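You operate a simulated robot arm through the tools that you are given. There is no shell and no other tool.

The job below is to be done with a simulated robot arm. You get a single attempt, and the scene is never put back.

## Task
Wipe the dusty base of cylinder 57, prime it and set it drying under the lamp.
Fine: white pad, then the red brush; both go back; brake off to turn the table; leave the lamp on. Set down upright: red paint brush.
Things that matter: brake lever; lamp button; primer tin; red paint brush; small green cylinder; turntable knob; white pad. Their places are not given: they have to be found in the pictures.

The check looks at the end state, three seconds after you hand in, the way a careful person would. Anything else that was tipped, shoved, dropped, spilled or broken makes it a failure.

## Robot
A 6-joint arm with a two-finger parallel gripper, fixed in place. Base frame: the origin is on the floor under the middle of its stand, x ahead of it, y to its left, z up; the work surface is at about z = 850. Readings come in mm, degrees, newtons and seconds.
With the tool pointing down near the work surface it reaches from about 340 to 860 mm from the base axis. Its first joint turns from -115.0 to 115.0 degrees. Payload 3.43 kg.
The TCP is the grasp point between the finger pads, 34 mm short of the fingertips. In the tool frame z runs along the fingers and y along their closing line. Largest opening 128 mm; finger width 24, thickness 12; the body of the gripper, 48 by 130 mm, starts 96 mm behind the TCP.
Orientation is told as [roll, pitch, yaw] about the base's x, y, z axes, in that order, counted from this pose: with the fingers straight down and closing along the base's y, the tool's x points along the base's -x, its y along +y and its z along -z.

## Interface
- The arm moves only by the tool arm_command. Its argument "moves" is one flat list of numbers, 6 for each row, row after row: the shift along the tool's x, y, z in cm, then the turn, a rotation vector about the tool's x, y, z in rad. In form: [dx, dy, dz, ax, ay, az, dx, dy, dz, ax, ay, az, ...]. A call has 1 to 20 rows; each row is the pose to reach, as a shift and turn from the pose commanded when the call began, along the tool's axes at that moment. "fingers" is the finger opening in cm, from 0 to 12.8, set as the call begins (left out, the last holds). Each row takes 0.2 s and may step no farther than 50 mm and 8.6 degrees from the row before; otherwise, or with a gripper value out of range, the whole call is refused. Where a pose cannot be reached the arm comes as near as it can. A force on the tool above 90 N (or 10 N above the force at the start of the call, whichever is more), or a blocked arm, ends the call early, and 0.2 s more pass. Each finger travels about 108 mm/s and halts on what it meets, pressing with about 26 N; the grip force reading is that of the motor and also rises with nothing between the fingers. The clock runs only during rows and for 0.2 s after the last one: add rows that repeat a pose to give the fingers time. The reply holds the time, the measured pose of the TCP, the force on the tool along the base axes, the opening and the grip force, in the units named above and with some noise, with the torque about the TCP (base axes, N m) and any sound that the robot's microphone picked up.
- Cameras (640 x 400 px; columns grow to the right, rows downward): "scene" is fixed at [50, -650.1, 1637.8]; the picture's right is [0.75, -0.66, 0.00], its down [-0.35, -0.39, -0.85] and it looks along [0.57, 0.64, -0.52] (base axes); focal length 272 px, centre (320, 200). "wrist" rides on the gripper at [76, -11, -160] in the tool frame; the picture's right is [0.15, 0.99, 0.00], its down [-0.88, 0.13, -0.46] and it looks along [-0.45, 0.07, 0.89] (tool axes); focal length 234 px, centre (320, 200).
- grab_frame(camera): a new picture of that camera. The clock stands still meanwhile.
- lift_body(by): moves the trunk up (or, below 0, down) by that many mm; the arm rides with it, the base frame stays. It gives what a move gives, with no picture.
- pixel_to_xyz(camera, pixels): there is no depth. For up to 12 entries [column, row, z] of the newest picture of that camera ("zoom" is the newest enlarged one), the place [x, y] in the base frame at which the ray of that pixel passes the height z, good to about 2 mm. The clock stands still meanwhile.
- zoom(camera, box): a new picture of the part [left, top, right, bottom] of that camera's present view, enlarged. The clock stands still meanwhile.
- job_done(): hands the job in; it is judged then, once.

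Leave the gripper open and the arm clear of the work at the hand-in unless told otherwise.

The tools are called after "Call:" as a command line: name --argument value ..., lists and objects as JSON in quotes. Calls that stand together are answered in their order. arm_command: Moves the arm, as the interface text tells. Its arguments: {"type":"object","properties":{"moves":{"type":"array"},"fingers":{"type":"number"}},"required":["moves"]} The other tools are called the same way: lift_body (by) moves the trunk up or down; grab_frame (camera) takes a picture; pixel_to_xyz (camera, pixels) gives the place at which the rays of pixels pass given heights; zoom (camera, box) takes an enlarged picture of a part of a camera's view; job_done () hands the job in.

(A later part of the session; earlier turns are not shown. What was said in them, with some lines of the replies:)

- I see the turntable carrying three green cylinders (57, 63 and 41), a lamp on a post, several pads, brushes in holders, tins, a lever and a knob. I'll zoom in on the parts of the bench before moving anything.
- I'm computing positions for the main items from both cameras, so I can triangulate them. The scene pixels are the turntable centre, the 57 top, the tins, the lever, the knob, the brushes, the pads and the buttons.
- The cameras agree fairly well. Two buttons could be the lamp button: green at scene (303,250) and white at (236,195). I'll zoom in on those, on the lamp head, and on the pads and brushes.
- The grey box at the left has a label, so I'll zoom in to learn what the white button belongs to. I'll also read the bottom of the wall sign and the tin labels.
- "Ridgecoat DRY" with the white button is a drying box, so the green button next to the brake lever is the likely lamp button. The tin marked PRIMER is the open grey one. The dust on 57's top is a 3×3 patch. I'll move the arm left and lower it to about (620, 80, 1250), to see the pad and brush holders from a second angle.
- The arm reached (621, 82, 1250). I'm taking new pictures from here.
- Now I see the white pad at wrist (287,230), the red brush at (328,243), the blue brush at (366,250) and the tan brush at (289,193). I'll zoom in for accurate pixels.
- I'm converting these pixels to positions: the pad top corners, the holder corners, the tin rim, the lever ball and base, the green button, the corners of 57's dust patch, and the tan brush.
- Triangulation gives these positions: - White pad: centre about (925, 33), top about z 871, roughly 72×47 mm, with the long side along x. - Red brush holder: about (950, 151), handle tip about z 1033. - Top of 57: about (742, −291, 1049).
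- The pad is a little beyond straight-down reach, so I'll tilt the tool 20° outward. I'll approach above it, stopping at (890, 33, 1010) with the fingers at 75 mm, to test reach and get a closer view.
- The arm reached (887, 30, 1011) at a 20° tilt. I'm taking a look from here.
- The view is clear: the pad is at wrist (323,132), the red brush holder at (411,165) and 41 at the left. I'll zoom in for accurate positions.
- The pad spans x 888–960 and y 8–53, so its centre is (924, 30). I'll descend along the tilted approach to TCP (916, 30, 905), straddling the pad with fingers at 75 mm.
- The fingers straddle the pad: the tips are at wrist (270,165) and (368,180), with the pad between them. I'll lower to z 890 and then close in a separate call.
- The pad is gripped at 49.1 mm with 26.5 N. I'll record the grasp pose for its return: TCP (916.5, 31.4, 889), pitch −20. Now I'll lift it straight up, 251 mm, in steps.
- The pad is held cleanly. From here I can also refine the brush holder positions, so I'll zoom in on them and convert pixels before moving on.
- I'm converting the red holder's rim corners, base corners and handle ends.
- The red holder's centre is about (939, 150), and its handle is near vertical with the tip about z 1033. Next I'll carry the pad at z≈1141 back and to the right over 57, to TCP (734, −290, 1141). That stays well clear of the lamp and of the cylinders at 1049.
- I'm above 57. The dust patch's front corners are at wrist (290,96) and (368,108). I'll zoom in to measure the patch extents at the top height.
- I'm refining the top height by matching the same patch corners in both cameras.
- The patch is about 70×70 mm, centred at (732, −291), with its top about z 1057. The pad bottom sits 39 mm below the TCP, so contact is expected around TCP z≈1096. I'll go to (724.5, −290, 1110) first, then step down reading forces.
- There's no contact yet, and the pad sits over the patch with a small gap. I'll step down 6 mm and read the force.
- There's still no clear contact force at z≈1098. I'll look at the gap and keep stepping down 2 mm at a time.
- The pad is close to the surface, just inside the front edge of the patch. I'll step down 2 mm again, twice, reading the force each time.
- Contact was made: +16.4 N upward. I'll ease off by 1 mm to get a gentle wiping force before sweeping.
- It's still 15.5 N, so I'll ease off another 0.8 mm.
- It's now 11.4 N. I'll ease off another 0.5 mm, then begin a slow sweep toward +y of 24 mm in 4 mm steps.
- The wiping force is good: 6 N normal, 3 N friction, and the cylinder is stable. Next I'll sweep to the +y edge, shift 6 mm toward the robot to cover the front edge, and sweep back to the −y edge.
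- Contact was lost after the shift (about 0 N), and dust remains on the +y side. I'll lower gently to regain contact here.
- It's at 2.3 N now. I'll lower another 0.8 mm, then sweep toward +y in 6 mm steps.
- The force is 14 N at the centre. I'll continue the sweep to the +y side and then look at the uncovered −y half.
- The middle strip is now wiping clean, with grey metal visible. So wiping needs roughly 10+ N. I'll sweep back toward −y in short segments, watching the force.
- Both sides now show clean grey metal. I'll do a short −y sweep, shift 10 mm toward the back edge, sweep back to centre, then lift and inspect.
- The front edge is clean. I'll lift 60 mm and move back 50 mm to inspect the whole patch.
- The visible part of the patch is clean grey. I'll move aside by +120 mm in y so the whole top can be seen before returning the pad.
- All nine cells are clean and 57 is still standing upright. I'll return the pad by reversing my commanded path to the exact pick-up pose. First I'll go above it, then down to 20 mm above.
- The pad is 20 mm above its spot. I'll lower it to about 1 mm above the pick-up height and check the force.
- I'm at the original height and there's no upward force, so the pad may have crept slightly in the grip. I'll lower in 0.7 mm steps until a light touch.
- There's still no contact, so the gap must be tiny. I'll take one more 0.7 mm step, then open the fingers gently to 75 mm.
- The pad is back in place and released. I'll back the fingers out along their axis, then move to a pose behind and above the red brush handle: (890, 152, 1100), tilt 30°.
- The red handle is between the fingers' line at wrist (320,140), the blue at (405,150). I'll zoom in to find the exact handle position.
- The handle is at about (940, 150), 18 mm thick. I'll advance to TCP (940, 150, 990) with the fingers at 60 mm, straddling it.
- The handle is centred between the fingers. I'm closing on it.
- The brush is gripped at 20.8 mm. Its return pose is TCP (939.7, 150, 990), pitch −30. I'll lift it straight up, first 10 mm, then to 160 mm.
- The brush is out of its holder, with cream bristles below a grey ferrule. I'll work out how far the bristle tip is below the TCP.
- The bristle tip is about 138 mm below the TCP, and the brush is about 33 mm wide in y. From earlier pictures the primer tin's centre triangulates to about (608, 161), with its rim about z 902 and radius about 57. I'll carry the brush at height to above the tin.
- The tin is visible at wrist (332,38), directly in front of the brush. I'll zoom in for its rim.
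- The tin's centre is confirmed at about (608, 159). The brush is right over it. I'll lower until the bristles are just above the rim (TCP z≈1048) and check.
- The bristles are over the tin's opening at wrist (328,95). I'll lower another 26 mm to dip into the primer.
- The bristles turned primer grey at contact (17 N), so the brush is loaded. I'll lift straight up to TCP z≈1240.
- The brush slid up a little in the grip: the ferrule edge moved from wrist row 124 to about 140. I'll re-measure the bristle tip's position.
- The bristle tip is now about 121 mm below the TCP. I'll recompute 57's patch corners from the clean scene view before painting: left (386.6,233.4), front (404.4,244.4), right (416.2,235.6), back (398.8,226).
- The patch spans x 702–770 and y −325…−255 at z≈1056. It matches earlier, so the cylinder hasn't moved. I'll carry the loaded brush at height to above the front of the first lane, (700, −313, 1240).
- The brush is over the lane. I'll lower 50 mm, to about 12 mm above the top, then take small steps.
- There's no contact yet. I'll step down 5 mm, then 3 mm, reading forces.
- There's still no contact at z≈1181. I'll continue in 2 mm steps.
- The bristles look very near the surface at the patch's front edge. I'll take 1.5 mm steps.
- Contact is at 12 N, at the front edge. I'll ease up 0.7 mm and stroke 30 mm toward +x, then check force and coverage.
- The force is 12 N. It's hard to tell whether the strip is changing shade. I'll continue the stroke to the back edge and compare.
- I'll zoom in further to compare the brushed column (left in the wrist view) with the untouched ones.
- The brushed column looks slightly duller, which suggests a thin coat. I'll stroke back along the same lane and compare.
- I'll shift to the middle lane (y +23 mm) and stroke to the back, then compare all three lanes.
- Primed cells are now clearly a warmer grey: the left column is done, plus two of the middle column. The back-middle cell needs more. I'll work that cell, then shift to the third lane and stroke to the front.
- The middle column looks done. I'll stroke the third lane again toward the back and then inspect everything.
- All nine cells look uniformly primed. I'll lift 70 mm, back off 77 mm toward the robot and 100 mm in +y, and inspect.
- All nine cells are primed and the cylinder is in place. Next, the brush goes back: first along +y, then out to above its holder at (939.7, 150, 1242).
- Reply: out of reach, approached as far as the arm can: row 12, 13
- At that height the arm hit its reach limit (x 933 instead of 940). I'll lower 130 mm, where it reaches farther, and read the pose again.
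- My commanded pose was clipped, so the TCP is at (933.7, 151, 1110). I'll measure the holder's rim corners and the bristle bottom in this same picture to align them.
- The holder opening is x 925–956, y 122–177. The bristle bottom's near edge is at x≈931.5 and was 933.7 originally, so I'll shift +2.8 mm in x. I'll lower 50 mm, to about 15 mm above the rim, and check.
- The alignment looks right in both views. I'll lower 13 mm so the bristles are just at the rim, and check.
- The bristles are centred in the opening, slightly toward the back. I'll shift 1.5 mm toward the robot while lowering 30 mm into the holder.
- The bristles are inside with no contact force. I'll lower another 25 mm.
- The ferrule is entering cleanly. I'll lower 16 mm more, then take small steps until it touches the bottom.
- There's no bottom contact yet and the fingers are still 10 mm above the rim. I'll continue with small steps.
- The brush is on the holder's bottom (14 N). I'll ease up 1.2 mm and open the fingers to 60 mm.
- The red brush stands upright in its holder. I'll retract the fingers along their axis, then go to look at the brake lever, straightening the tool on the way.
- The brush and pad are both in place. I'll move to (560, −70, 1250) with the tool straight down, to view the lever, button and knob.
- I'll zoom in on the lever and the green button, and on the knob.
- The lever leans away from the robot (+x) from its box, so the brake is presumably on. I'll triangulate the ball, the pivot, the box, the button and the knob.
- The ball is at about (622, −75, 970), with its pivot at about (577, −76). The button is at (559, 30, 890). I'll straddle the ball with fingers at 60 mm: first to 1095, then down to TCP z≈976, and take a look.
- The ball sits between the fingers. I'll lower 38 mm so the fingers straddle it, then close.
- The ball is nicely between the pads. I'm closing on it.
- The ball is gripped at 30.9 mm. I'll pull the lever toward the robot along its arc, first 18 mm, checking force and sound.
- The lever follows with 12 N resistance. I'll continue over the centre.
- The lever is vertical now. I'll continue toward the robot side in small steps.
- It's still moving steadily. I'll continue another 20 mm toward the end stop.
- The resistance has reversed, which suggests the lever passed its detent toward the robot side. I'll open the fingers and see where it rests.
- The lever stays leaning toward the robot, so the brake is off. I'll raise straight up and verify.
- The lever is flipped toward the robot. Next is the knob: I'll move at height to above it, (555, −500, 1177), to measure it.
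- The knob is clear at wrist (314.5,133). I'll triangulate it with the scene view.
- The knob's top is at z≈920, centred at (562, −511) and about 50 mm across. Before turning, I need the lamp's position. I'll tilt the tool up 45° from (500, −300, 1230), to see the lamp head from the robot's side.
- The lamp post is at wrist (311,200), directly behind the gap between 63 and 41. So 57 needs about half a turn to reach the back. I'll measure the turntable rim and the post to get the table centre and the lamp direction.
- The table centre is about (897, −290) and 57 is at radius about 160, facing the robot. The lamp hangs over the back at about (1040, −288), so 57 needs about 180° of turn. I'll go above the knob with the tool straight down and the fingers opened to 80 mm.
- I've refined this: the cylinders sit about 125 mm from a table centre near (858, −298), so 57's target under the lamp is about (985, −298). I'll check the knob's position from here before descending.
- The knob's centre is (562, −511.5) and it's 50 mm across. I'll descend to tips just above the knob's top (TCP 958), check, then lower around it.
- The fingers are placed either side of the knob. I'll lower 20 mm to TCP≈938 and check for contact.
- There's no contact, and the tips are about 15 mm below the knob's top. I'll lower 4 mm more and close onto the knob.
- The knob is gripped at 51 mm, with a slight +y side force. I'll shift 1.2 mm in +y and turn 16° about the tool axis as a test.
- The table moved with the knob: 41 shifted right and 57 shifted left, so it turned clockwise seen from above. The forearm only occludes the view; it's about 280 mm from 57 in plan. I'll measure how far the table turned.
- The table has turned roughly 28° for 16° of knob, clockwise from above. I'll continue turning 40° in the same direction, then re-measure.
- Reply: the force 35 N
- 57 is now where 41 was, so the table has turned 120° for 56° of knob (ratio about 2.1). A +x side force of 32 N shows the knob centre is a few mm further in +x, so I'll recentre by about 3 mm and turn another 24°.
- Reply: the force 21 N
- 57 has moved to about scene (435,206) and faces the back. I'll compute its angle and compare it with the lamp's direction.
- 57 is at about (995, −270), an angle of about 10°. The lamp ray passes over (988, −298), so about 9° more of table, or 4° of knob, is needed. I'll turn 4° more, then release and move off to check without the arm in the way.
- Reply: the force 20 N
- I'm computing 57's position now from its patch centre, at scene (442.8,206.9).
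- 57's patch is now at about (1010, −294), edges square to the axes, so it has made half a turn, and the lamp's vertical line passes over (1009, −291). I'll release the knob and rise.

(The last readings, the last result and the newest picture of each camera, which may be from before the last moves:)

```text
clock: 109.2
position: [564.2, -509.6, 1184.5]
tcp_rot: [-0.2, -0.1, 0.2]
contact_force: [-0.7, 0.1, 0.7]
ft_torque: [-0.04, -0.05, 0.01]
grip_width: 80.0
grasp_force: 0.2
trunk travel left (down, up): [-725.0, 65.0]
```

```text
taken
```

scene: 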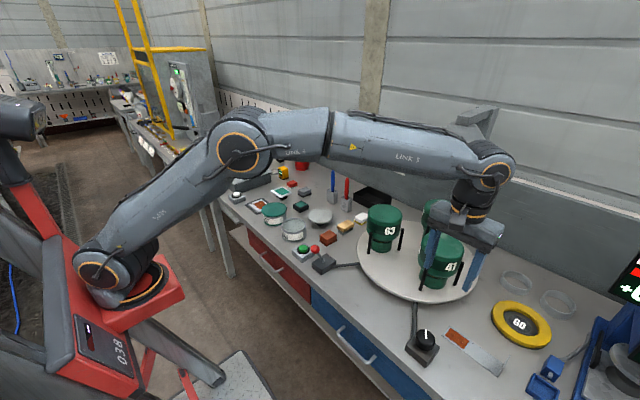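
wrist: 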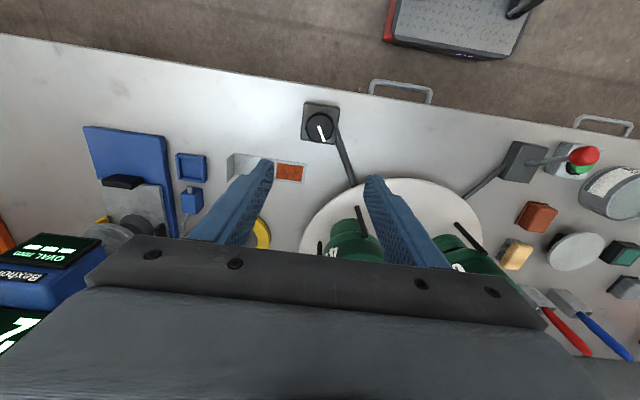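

The table is at half a turn: 63 and 41 are now at the front, 57 at the back. I'll move at height toward the green button at (559, 30), closing the fingers, then check the scene without obstruction.

Call:
arm_command --moves '[0, 4.5, 0, 0, 0, 0, 0, 9, 0, 0, 0, 0, 0, 13.5, 0, 0, 0, 0, 0, 18, 0, 0, 0, 0, 0, 22.5, 0, 0, 0, 0, 0, 27, 0, 0, 0, 0, 0, 31.5, 0, 0, 0, 0, 0, 36, 0, 0, 0, 0, 0, 40.5, 0, 0, 0, 0, 0.2, 45, 0, 0, 0, 0, 0.5, 49.5, 0, 0, 0, 0, 0.5, 54, 0, 0, 0, 0, 0.5, 54, 0, 0, 0, 0]' --fingers 0

Call:
grab_frame --camera "scene"

Call:
zoom --camera "scene" --box '[350, 90, 510, 310]'

Call:
grab_frame --camera "wrist"

```text
clock: 112.0
position: [559.3, 30.4, 1183.1]
tcp_rot: [-0.2, 0.0, 0.1]
contact_force: [-0.5, -1.0, -0.1]
ft_torque: [-0.01, 0.01, -0.04]
grip_width: 0.0
grasp_force: 25.8
trunk travel left (down, up): [-725.0, 65.0]
```

```text
taken
```

scene: 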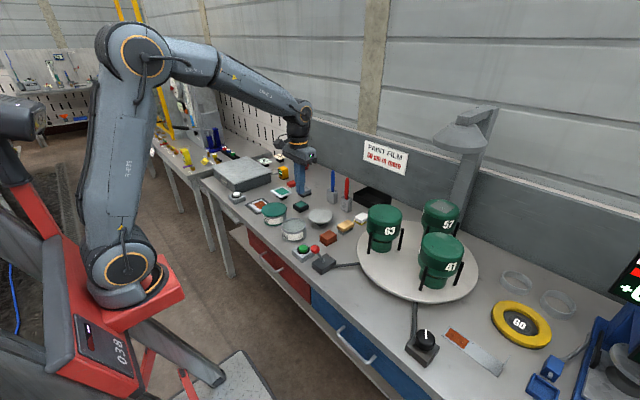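

```text
1.82 times, centred on (430, 200) of scene
```

zoom: 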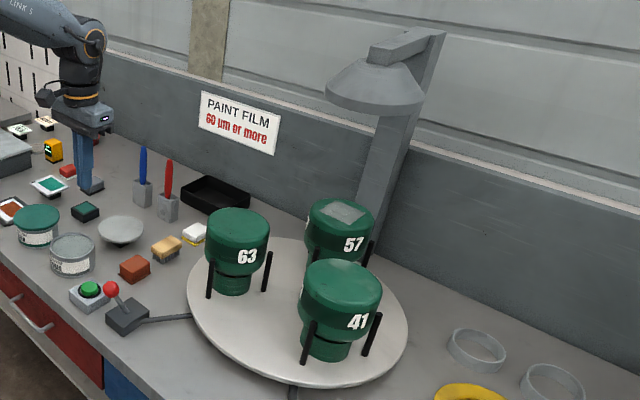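

```text
taken
```

wrist: 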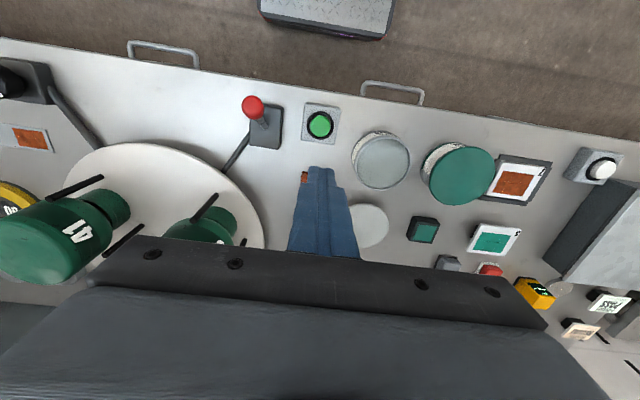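

I have an unobstructed view. I'll zoom in to compute the three cylinder positions and verify the table angle.

Call:
zoom --camera "scene" --box '[350, 190, 490, 310]'

Call:
zoom --camera "scene" --box '[415, 185, 475, 240]'

```text
3.33 times, centred on (420, 250) of scene
```

zoom: 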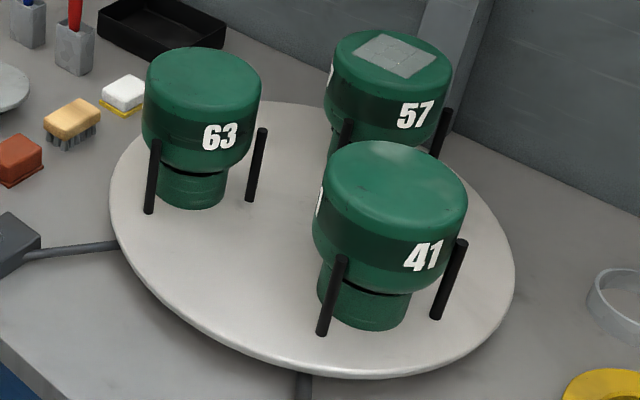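

```text
7.27 times, centred on (445, 212) of scene
```

zoom: 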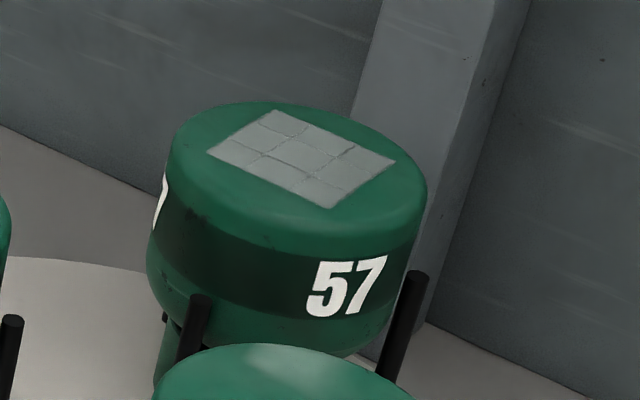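

I'm converting the patch corners and the top-ellipse centres.

Call:
pixel_to_xyz --camera "scene" --pixels '[[429.6, 205.4, 1055], [438.3, 199.6, 1055], [455.5, 206.4, 1055], [446.5, 213.1, 1055], [442.5, 206.1, 1055], [384.9, 215.1, 1055], [442.2, 246.4, 1055], [440.7, 209.7, 1050]]'

Call:
pixel_to_xyz --camera "wrist" --pixels '[[319.5, 124.5, 890], [319.5, 124.5, 895], [303, 104, 880], [339, 108, 880], [335, 146, 880], [301, 141, 880]]'

Call:
zoom --camera "wrist" --box '[280, 90, 360, 170]'

```text
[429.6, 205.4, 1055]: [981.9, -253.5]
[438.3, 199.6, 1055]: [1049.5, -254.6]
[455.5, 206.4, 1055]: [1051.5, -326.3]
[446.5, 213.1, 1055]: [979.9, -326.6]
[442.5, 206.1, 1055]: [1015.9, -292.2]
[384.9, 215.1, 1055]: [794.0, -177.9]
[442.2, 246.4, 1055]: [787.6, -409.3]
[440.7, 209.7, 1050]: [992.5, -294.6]
```

```text
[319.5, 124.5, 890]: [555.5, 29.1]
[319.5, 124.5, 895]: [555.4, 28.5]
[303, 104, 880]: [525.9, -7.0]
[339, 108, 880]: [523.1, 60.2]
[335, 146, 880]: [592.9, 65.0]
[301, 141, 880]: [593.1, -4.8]
```

```text
5.00 times, centred on (320, 130) of wrist
```

zoom: 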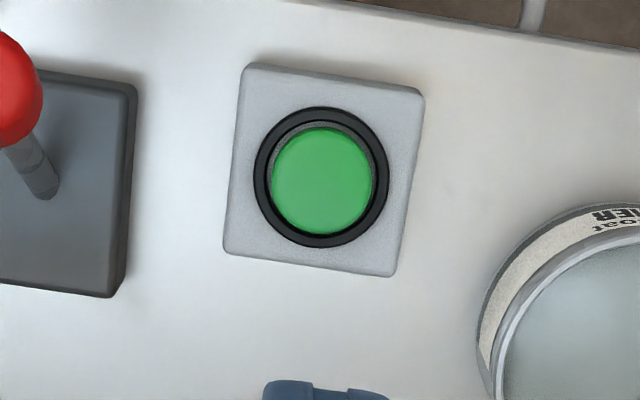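

The patch is now centred at (1016, −290) with its edges square to the axes: exactly half a turn, under the lamp's line. Next, the button: centre about (558, 30), top about z 890. I'll descend with closed fingers to TCP 943, about 19 mm above the button.

Call:
arm_command --moves '[0, 0, 4.8, 0, 0, 0, 0.1, 0, 9.6, 0, 0, 0, 0.1, 0, 14.4, 0, 0, 0, 0.1, 0, 19.2, 0, 0, 0, 0.1, 0, 24.0, 0, 0, 0, 0.1, 0, 24.0, 0, 0, 0]'

Call:
zoom --camera "scene" --box '[270, 200, 350, 280]'

Call:
zoom --camera "wrist" --box '[250, 90, 390, 210]'

```text
clock: 113.4
position: [558.6, 29.5, 942.5]
tcp_rot: [-0.2, -0.1, 0.0]
contact_force: [0.6, 0.3, -0.5]
ft_torque: [0.02, -0.04, -0.01]
grip_width: 0.0
grasp_force: 26.0
trunk travel left (down, up): [-725.0, 65.0]
```

```text
5.00 times, centred on (310, 240) of scene
```

zoom: 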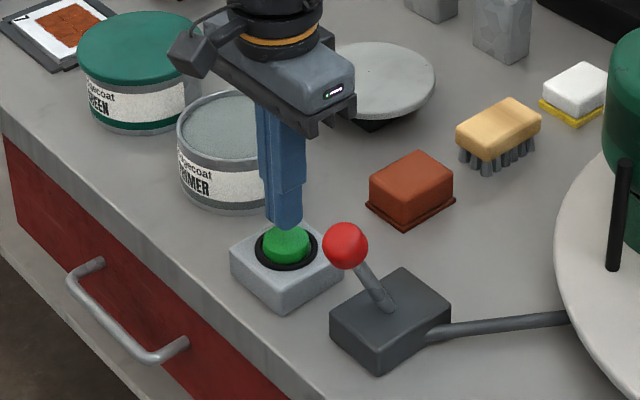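

```text
3.33 times, centred on (320, 150) of wrist
```

zoom: 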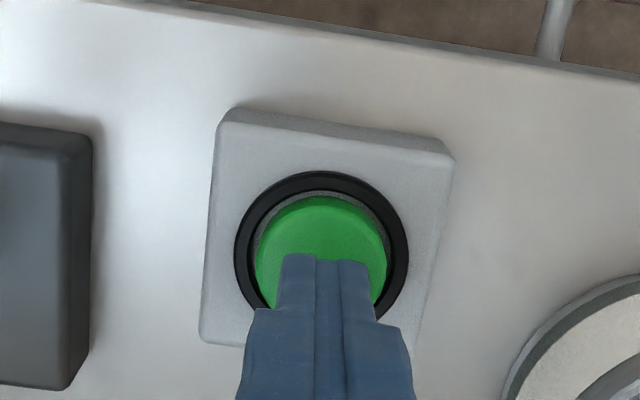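

The closed tips are right over the green button. I'll lower 14 mm, then take 2 mm steps, watching force and sound.

Call:
arm_command --moves '[0, 0, 0.7, 0, 0, 0, 0, 0, 1.4, 0, 0, 0]'

Call:
arm_command --moves '[0, 0, 0.2, 0, 0, 0, 0, 0, 0.4, 0, 0, 0]'

```text
clock: 114.0
position: [559.5, 30.5, 929.6]
tcp_rot: [-0.1, 0.0, 0.2]
contact_force: [-0.1, -0.2, -0.4]
ft_torque: [0.0, -0.04, 0.02]
grip_width: 0.0
grasp_force: 26.0
trunk travel left (down, up): [-725.0, 65.0]
```

```text
clock: 114.6
position: [559.0, 30.7, 925.8]
tcp_rot: [-0.1, 0.0, 0.2]
contact_force: [-0.7, -0.4, 0.6]
ft_torque: [-0.01, -0.04, 0.0]
grip_width: 0.0
grasp_force: 26.2
trunk travel left (down, up): [-725.0, 65.0]
```

Call:
arm_command --moves '[0, 0, 0.2, 0, 0, 0, 0, 0, 0.2, 0, 0, 0]'

Call:
arm_command --moves '[0, 0, 0.2, 0, 0, 0, 0, 0, 0.2, 0, 0, 0]'

Call:
arm_command --moves '[0, 0, 0.2, 0, 0, 0, 0, 0, 0.2, 0, 0, 0]'

Call:
zoom --camera "scene" --box '[270, 200, 350, 280]'

```text
clock: 115.2
position: [558.0, 29.5, 923.9]
tcp_rot: [-0.3, -0.1, 0.2]
contact_force: [0.1, 0.0, 1.1]
ft_torque: [-0.01, -0.01, 0.01]
grip_width: 0.0
grasp_force: 26.3
trunk travel left (down, up): [-725.0, 65.0]
```

```text
clock: 115.8
position: [557.8, 30.9, 922.2]
tcp_rot: [-0.2, -0.1, 0.1]
contact_force: [-0.1, -0.2, 4.1]
ft_torque: [0.01, -0.03, 0.02]
grip_width: 0.1
grasp_force: 26.5
trunk travel left (down, up): [-725.0, 65.0]
heard: click
```

```text
clock: 116.4
position: [558.3, 31.7, 920.3]
tcp_rot: [-0.2, -0.1, 0.1]
contact_force: [-2.0, 0.5, 15.4]
ft_torque: [0.01, 0.02, -0.04]
grip_width: 0.0
grasp_force: 26.1
trunk travel left (down, up): [-725.0, 65.0]
```

```text
5.00 times, centred on (310, 240) of scene
```

zoom: 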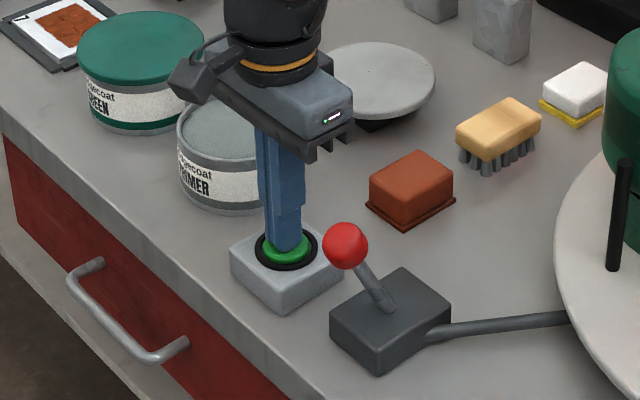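

A click was heard, so the button was pressed once. I'll raise the fingers straight up and see whether the lamp is on.

Call:
arm_command --moves '[0, 0, -1.0, 0, 0, 0, 0, 0, -4.0, 0, 0, 0, 0, 0, -8.5, 0, 0, 0, 0, 0, -13, 0, 0, 0, 0, 0, -17.5, 0, 0, 0, 0, 0, -22, 0, 0, 0, 0, 0, -22, 0, 0, 0]'

Call:
grab_frame --camera "scene"

Call:
zoom --camera "scene" --box '[350, 90, 510, 310]'

Call:
zoom --camera "scene" --box '[270, 200, 350, 280]'

```text
clock: 118.0
position: [557.4, 30.6, 1139.9]
tcp_rot: [-0.2, 0.0, 0.1]
contact_force: [0.4, 0.3, -0.2]
ft_torque: [-0.02, 0.01, -0.01]
grip_width: 0.0
grasp_force: 25.6
trunk travel left (down, up): [-725.0, 65.0]
```

```text
taken
```

scene: 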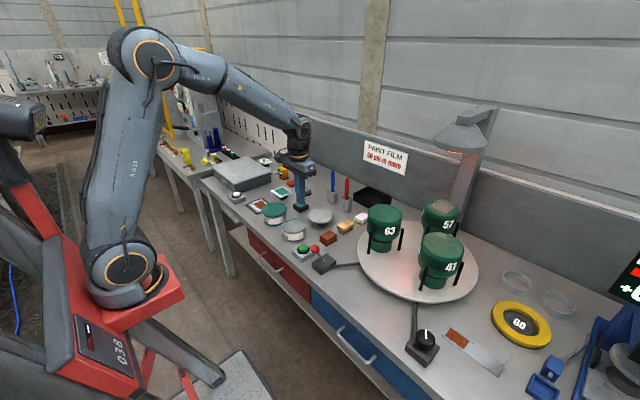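

```text
1.82 times, centred on (430, 200) of scene
```

zoom: 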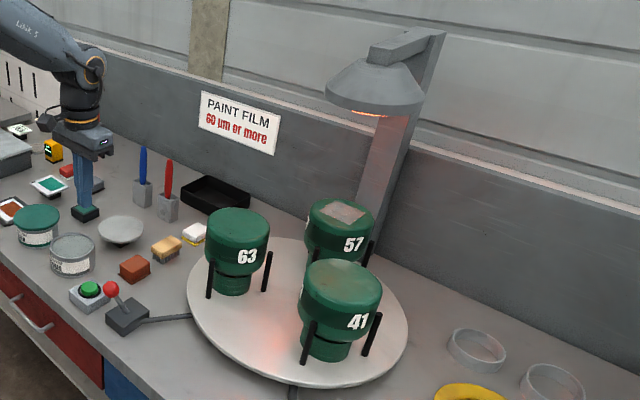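

```text
5.00 times, centred on (310, 240) of scene
```

zoom: 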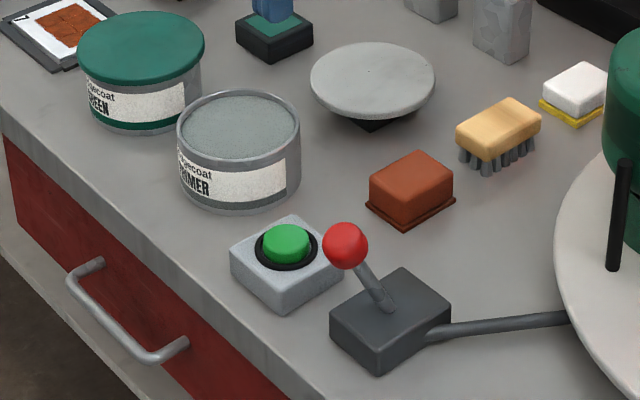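

The lamp is glowing and lights 57. I'll verify the alignment by viewing the lamp from in front with the tool tilted 60°, which gives its y position accurately.

Call:
arm_command --moves '[0.86, -3.46, -2.11, 0, -0.1164, 0, 1.71, -6.91, -4.22, 0, -0.2327, 0, 2.57, -10.37, -6.33, 0, -0.3491, 0, 3.42, -13.82, -8.44, 0, -0.4654, 0, 4.28, -17.28, -10.56, 0, -0.5818, 0, 5.13, -20.73, -12.67, 0, -0.6981, 0, 5.99, -24.19, -14.78, 0, -0.8145, 0, 6.84, -27.64, -16.89, 0, -0.9308, 0, 7.7, -31.1, -19.0, 0, -1.0472, 0, 7.7, -31.1, -19.0, 0, -1.0472, 0]' --fingers 12.0

Call:
grab_frame --camera "wrist"

Call:
grab_frame --camera "scene"

```text
clock: 120.2
position: [482.3, -279.0, 1331.4]
tcp_rot: [-0.3, -60.1, 0.4]
contact_force: [1.1, 0.2, -0.1]
ft_torque: [-0.01, 0.03, -0.01]
grip_width: 120.2
grasp_force: 0.0
trunk travel left (down, up): [-725.0, 65.0]
```

```text
taken
```

wrist: 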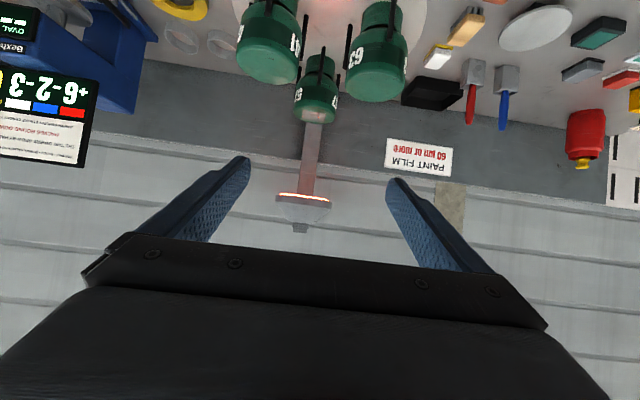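

```text
taken
```

scene: 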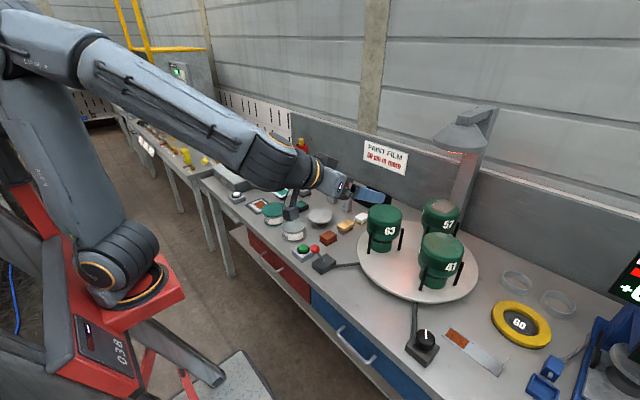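

In this upside-down view, 57 at (317,95) and the lamp at (304,198) line up exactly along the picture's vertical direction. So 57 is under the lamp in y, and the scene ray puts the lamp at x≈1013 against 57's 1016. I'll return the arm to a clear, high pose near the start and do a final check.

Call:
arm_command --moves '[-0.5, 0.45, -0.8, 0, 0.1164, 0, -1.0, 0.9, -1.6, 0, 0.2327, 0, -1.5, 1.35, -2.4, 0, 0.3491, 0, -2.5, 1.8, -3.2, 0, 0.4654, 0, -4.0, 2.2, -4.0, 0, 0.5818, 0, -6.0, 2.7, -4.8, 0, 0.6981, 0, -8.0, 3.1, -5.6, 0, 0.8145, 0, -10.0, 3.6, -6.4, 0, 0.9308, 0, -12.0, 4.0, -7.0, 0, 1.0472, 0, -12.0, 4.0, -7.0, 0, 1.0472, 0]' --fingers 12.8

Call:
grab_frame --camera "scene"

Call:
zoom --camera "scene" --box '[310, 165, 390, 235]'

Call:
zoom --camera "scene" --box '[220, 150, 390, 280]'

Call:
zoom --camera "scene" --box '[415, 185, 475, 240]'

Call:
grab_frame --camera "wrist"

```text
clock: 122.4
position: [480.5, -237.9, 1469.5]
tcp_rot: [-0.1, 0.1, 0.1]
contact_force: [0.9, 0.0, 0.3]
ft_torque: [0.0, 0.01, -0.05]
grip_width: 128.0
grasp_force: 0.0
trunk travel left (down, up): [-725.0, 65.0]
```

```text
taken
```

scene: 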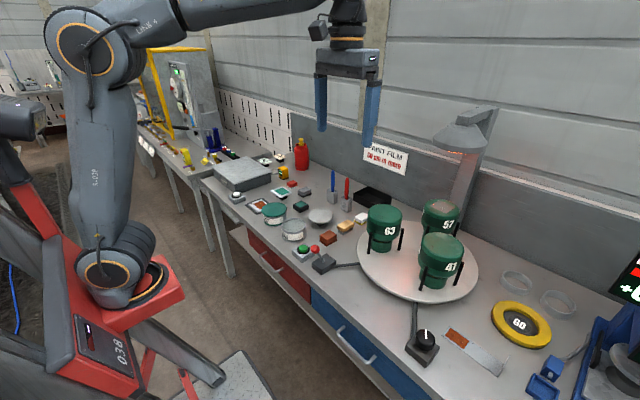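

```text
5.71 times, centred on (350, 200) of scene
```

zoom: 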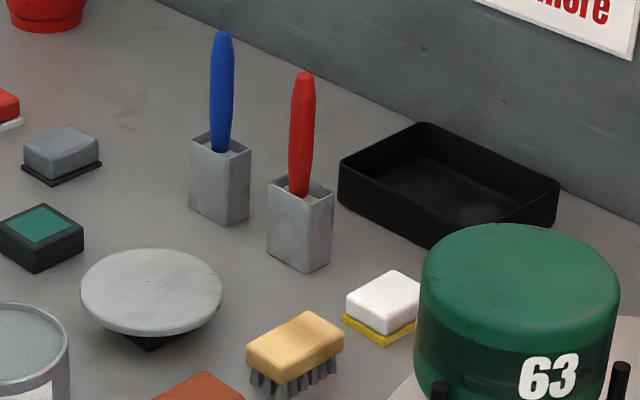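

```text
3.08 times, centred on (305, 215) of scene
```

zoom: 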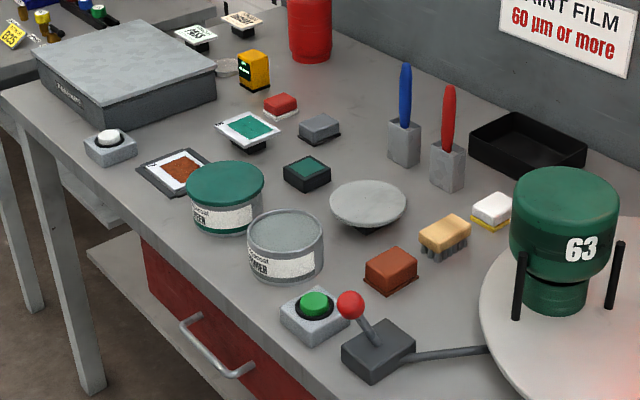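

```text
7.27 times, centred on (445, 212) of scene
```

zoom: 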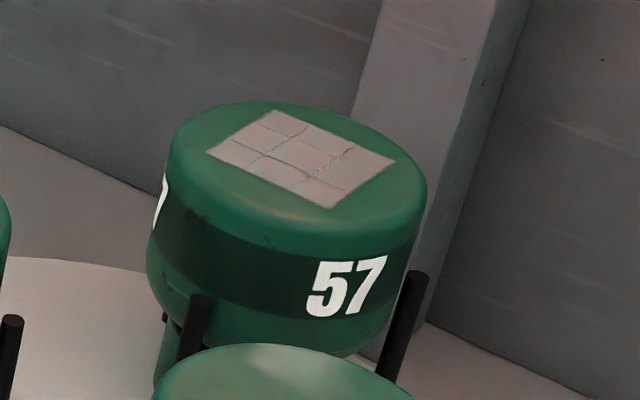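

```text
taken
```

wrist: 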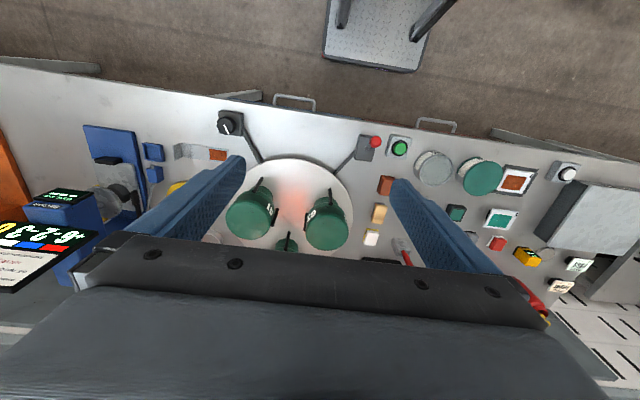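

Final check:
- **Cylinder 57:** wiped, primed and standing at the back under the lit lamp, turned half a turn from its start.
- **Red brush:** upright in its holder.
- **White pad:** back in its spot.
- **Brake lever:** off.
- **Everything else:** unmoved in the pictures.
- **Arm:** clear at (480, −238, 1470) with the gripper open.

I'm handing in now.

Call:
job_done

```text
The job is handed in.
```

I handed the job in. As far as the pictures show, cylinder 57 is wiped, primed and drying under the lit lamp; the check's result hasn't come back.

- **Wiping:** I wiped the base of 57 with the white pad until all nine squares of the patch showed clean grey metal. The pad is back within a few millimetres of where it was.
- **Priming:** I dipped the red brush once in the primer tin and brushed all nine squares until they were evenly coated. The brush is upright in its holder again. It slid up about 16 mm in the grip while I dipped it, and I allowed for that when putting it back.
- **Turning the table:** I pulled the brake lever to off and turned the knob, which moved the table half a turn. 57 now stands at the back, within a few millimetres of the lamp's centre by my measurements.
- **Lamp:** I pressed the green button, heard one click, and the lamp is glowing.
- **Brake:** I left the brake off, since the job didn't ask for it to be put back on.
- **Everything else:** apart from 41 and 63, which turned with the table, nothing else looks moved. The arm is high and clear with the gripper open.
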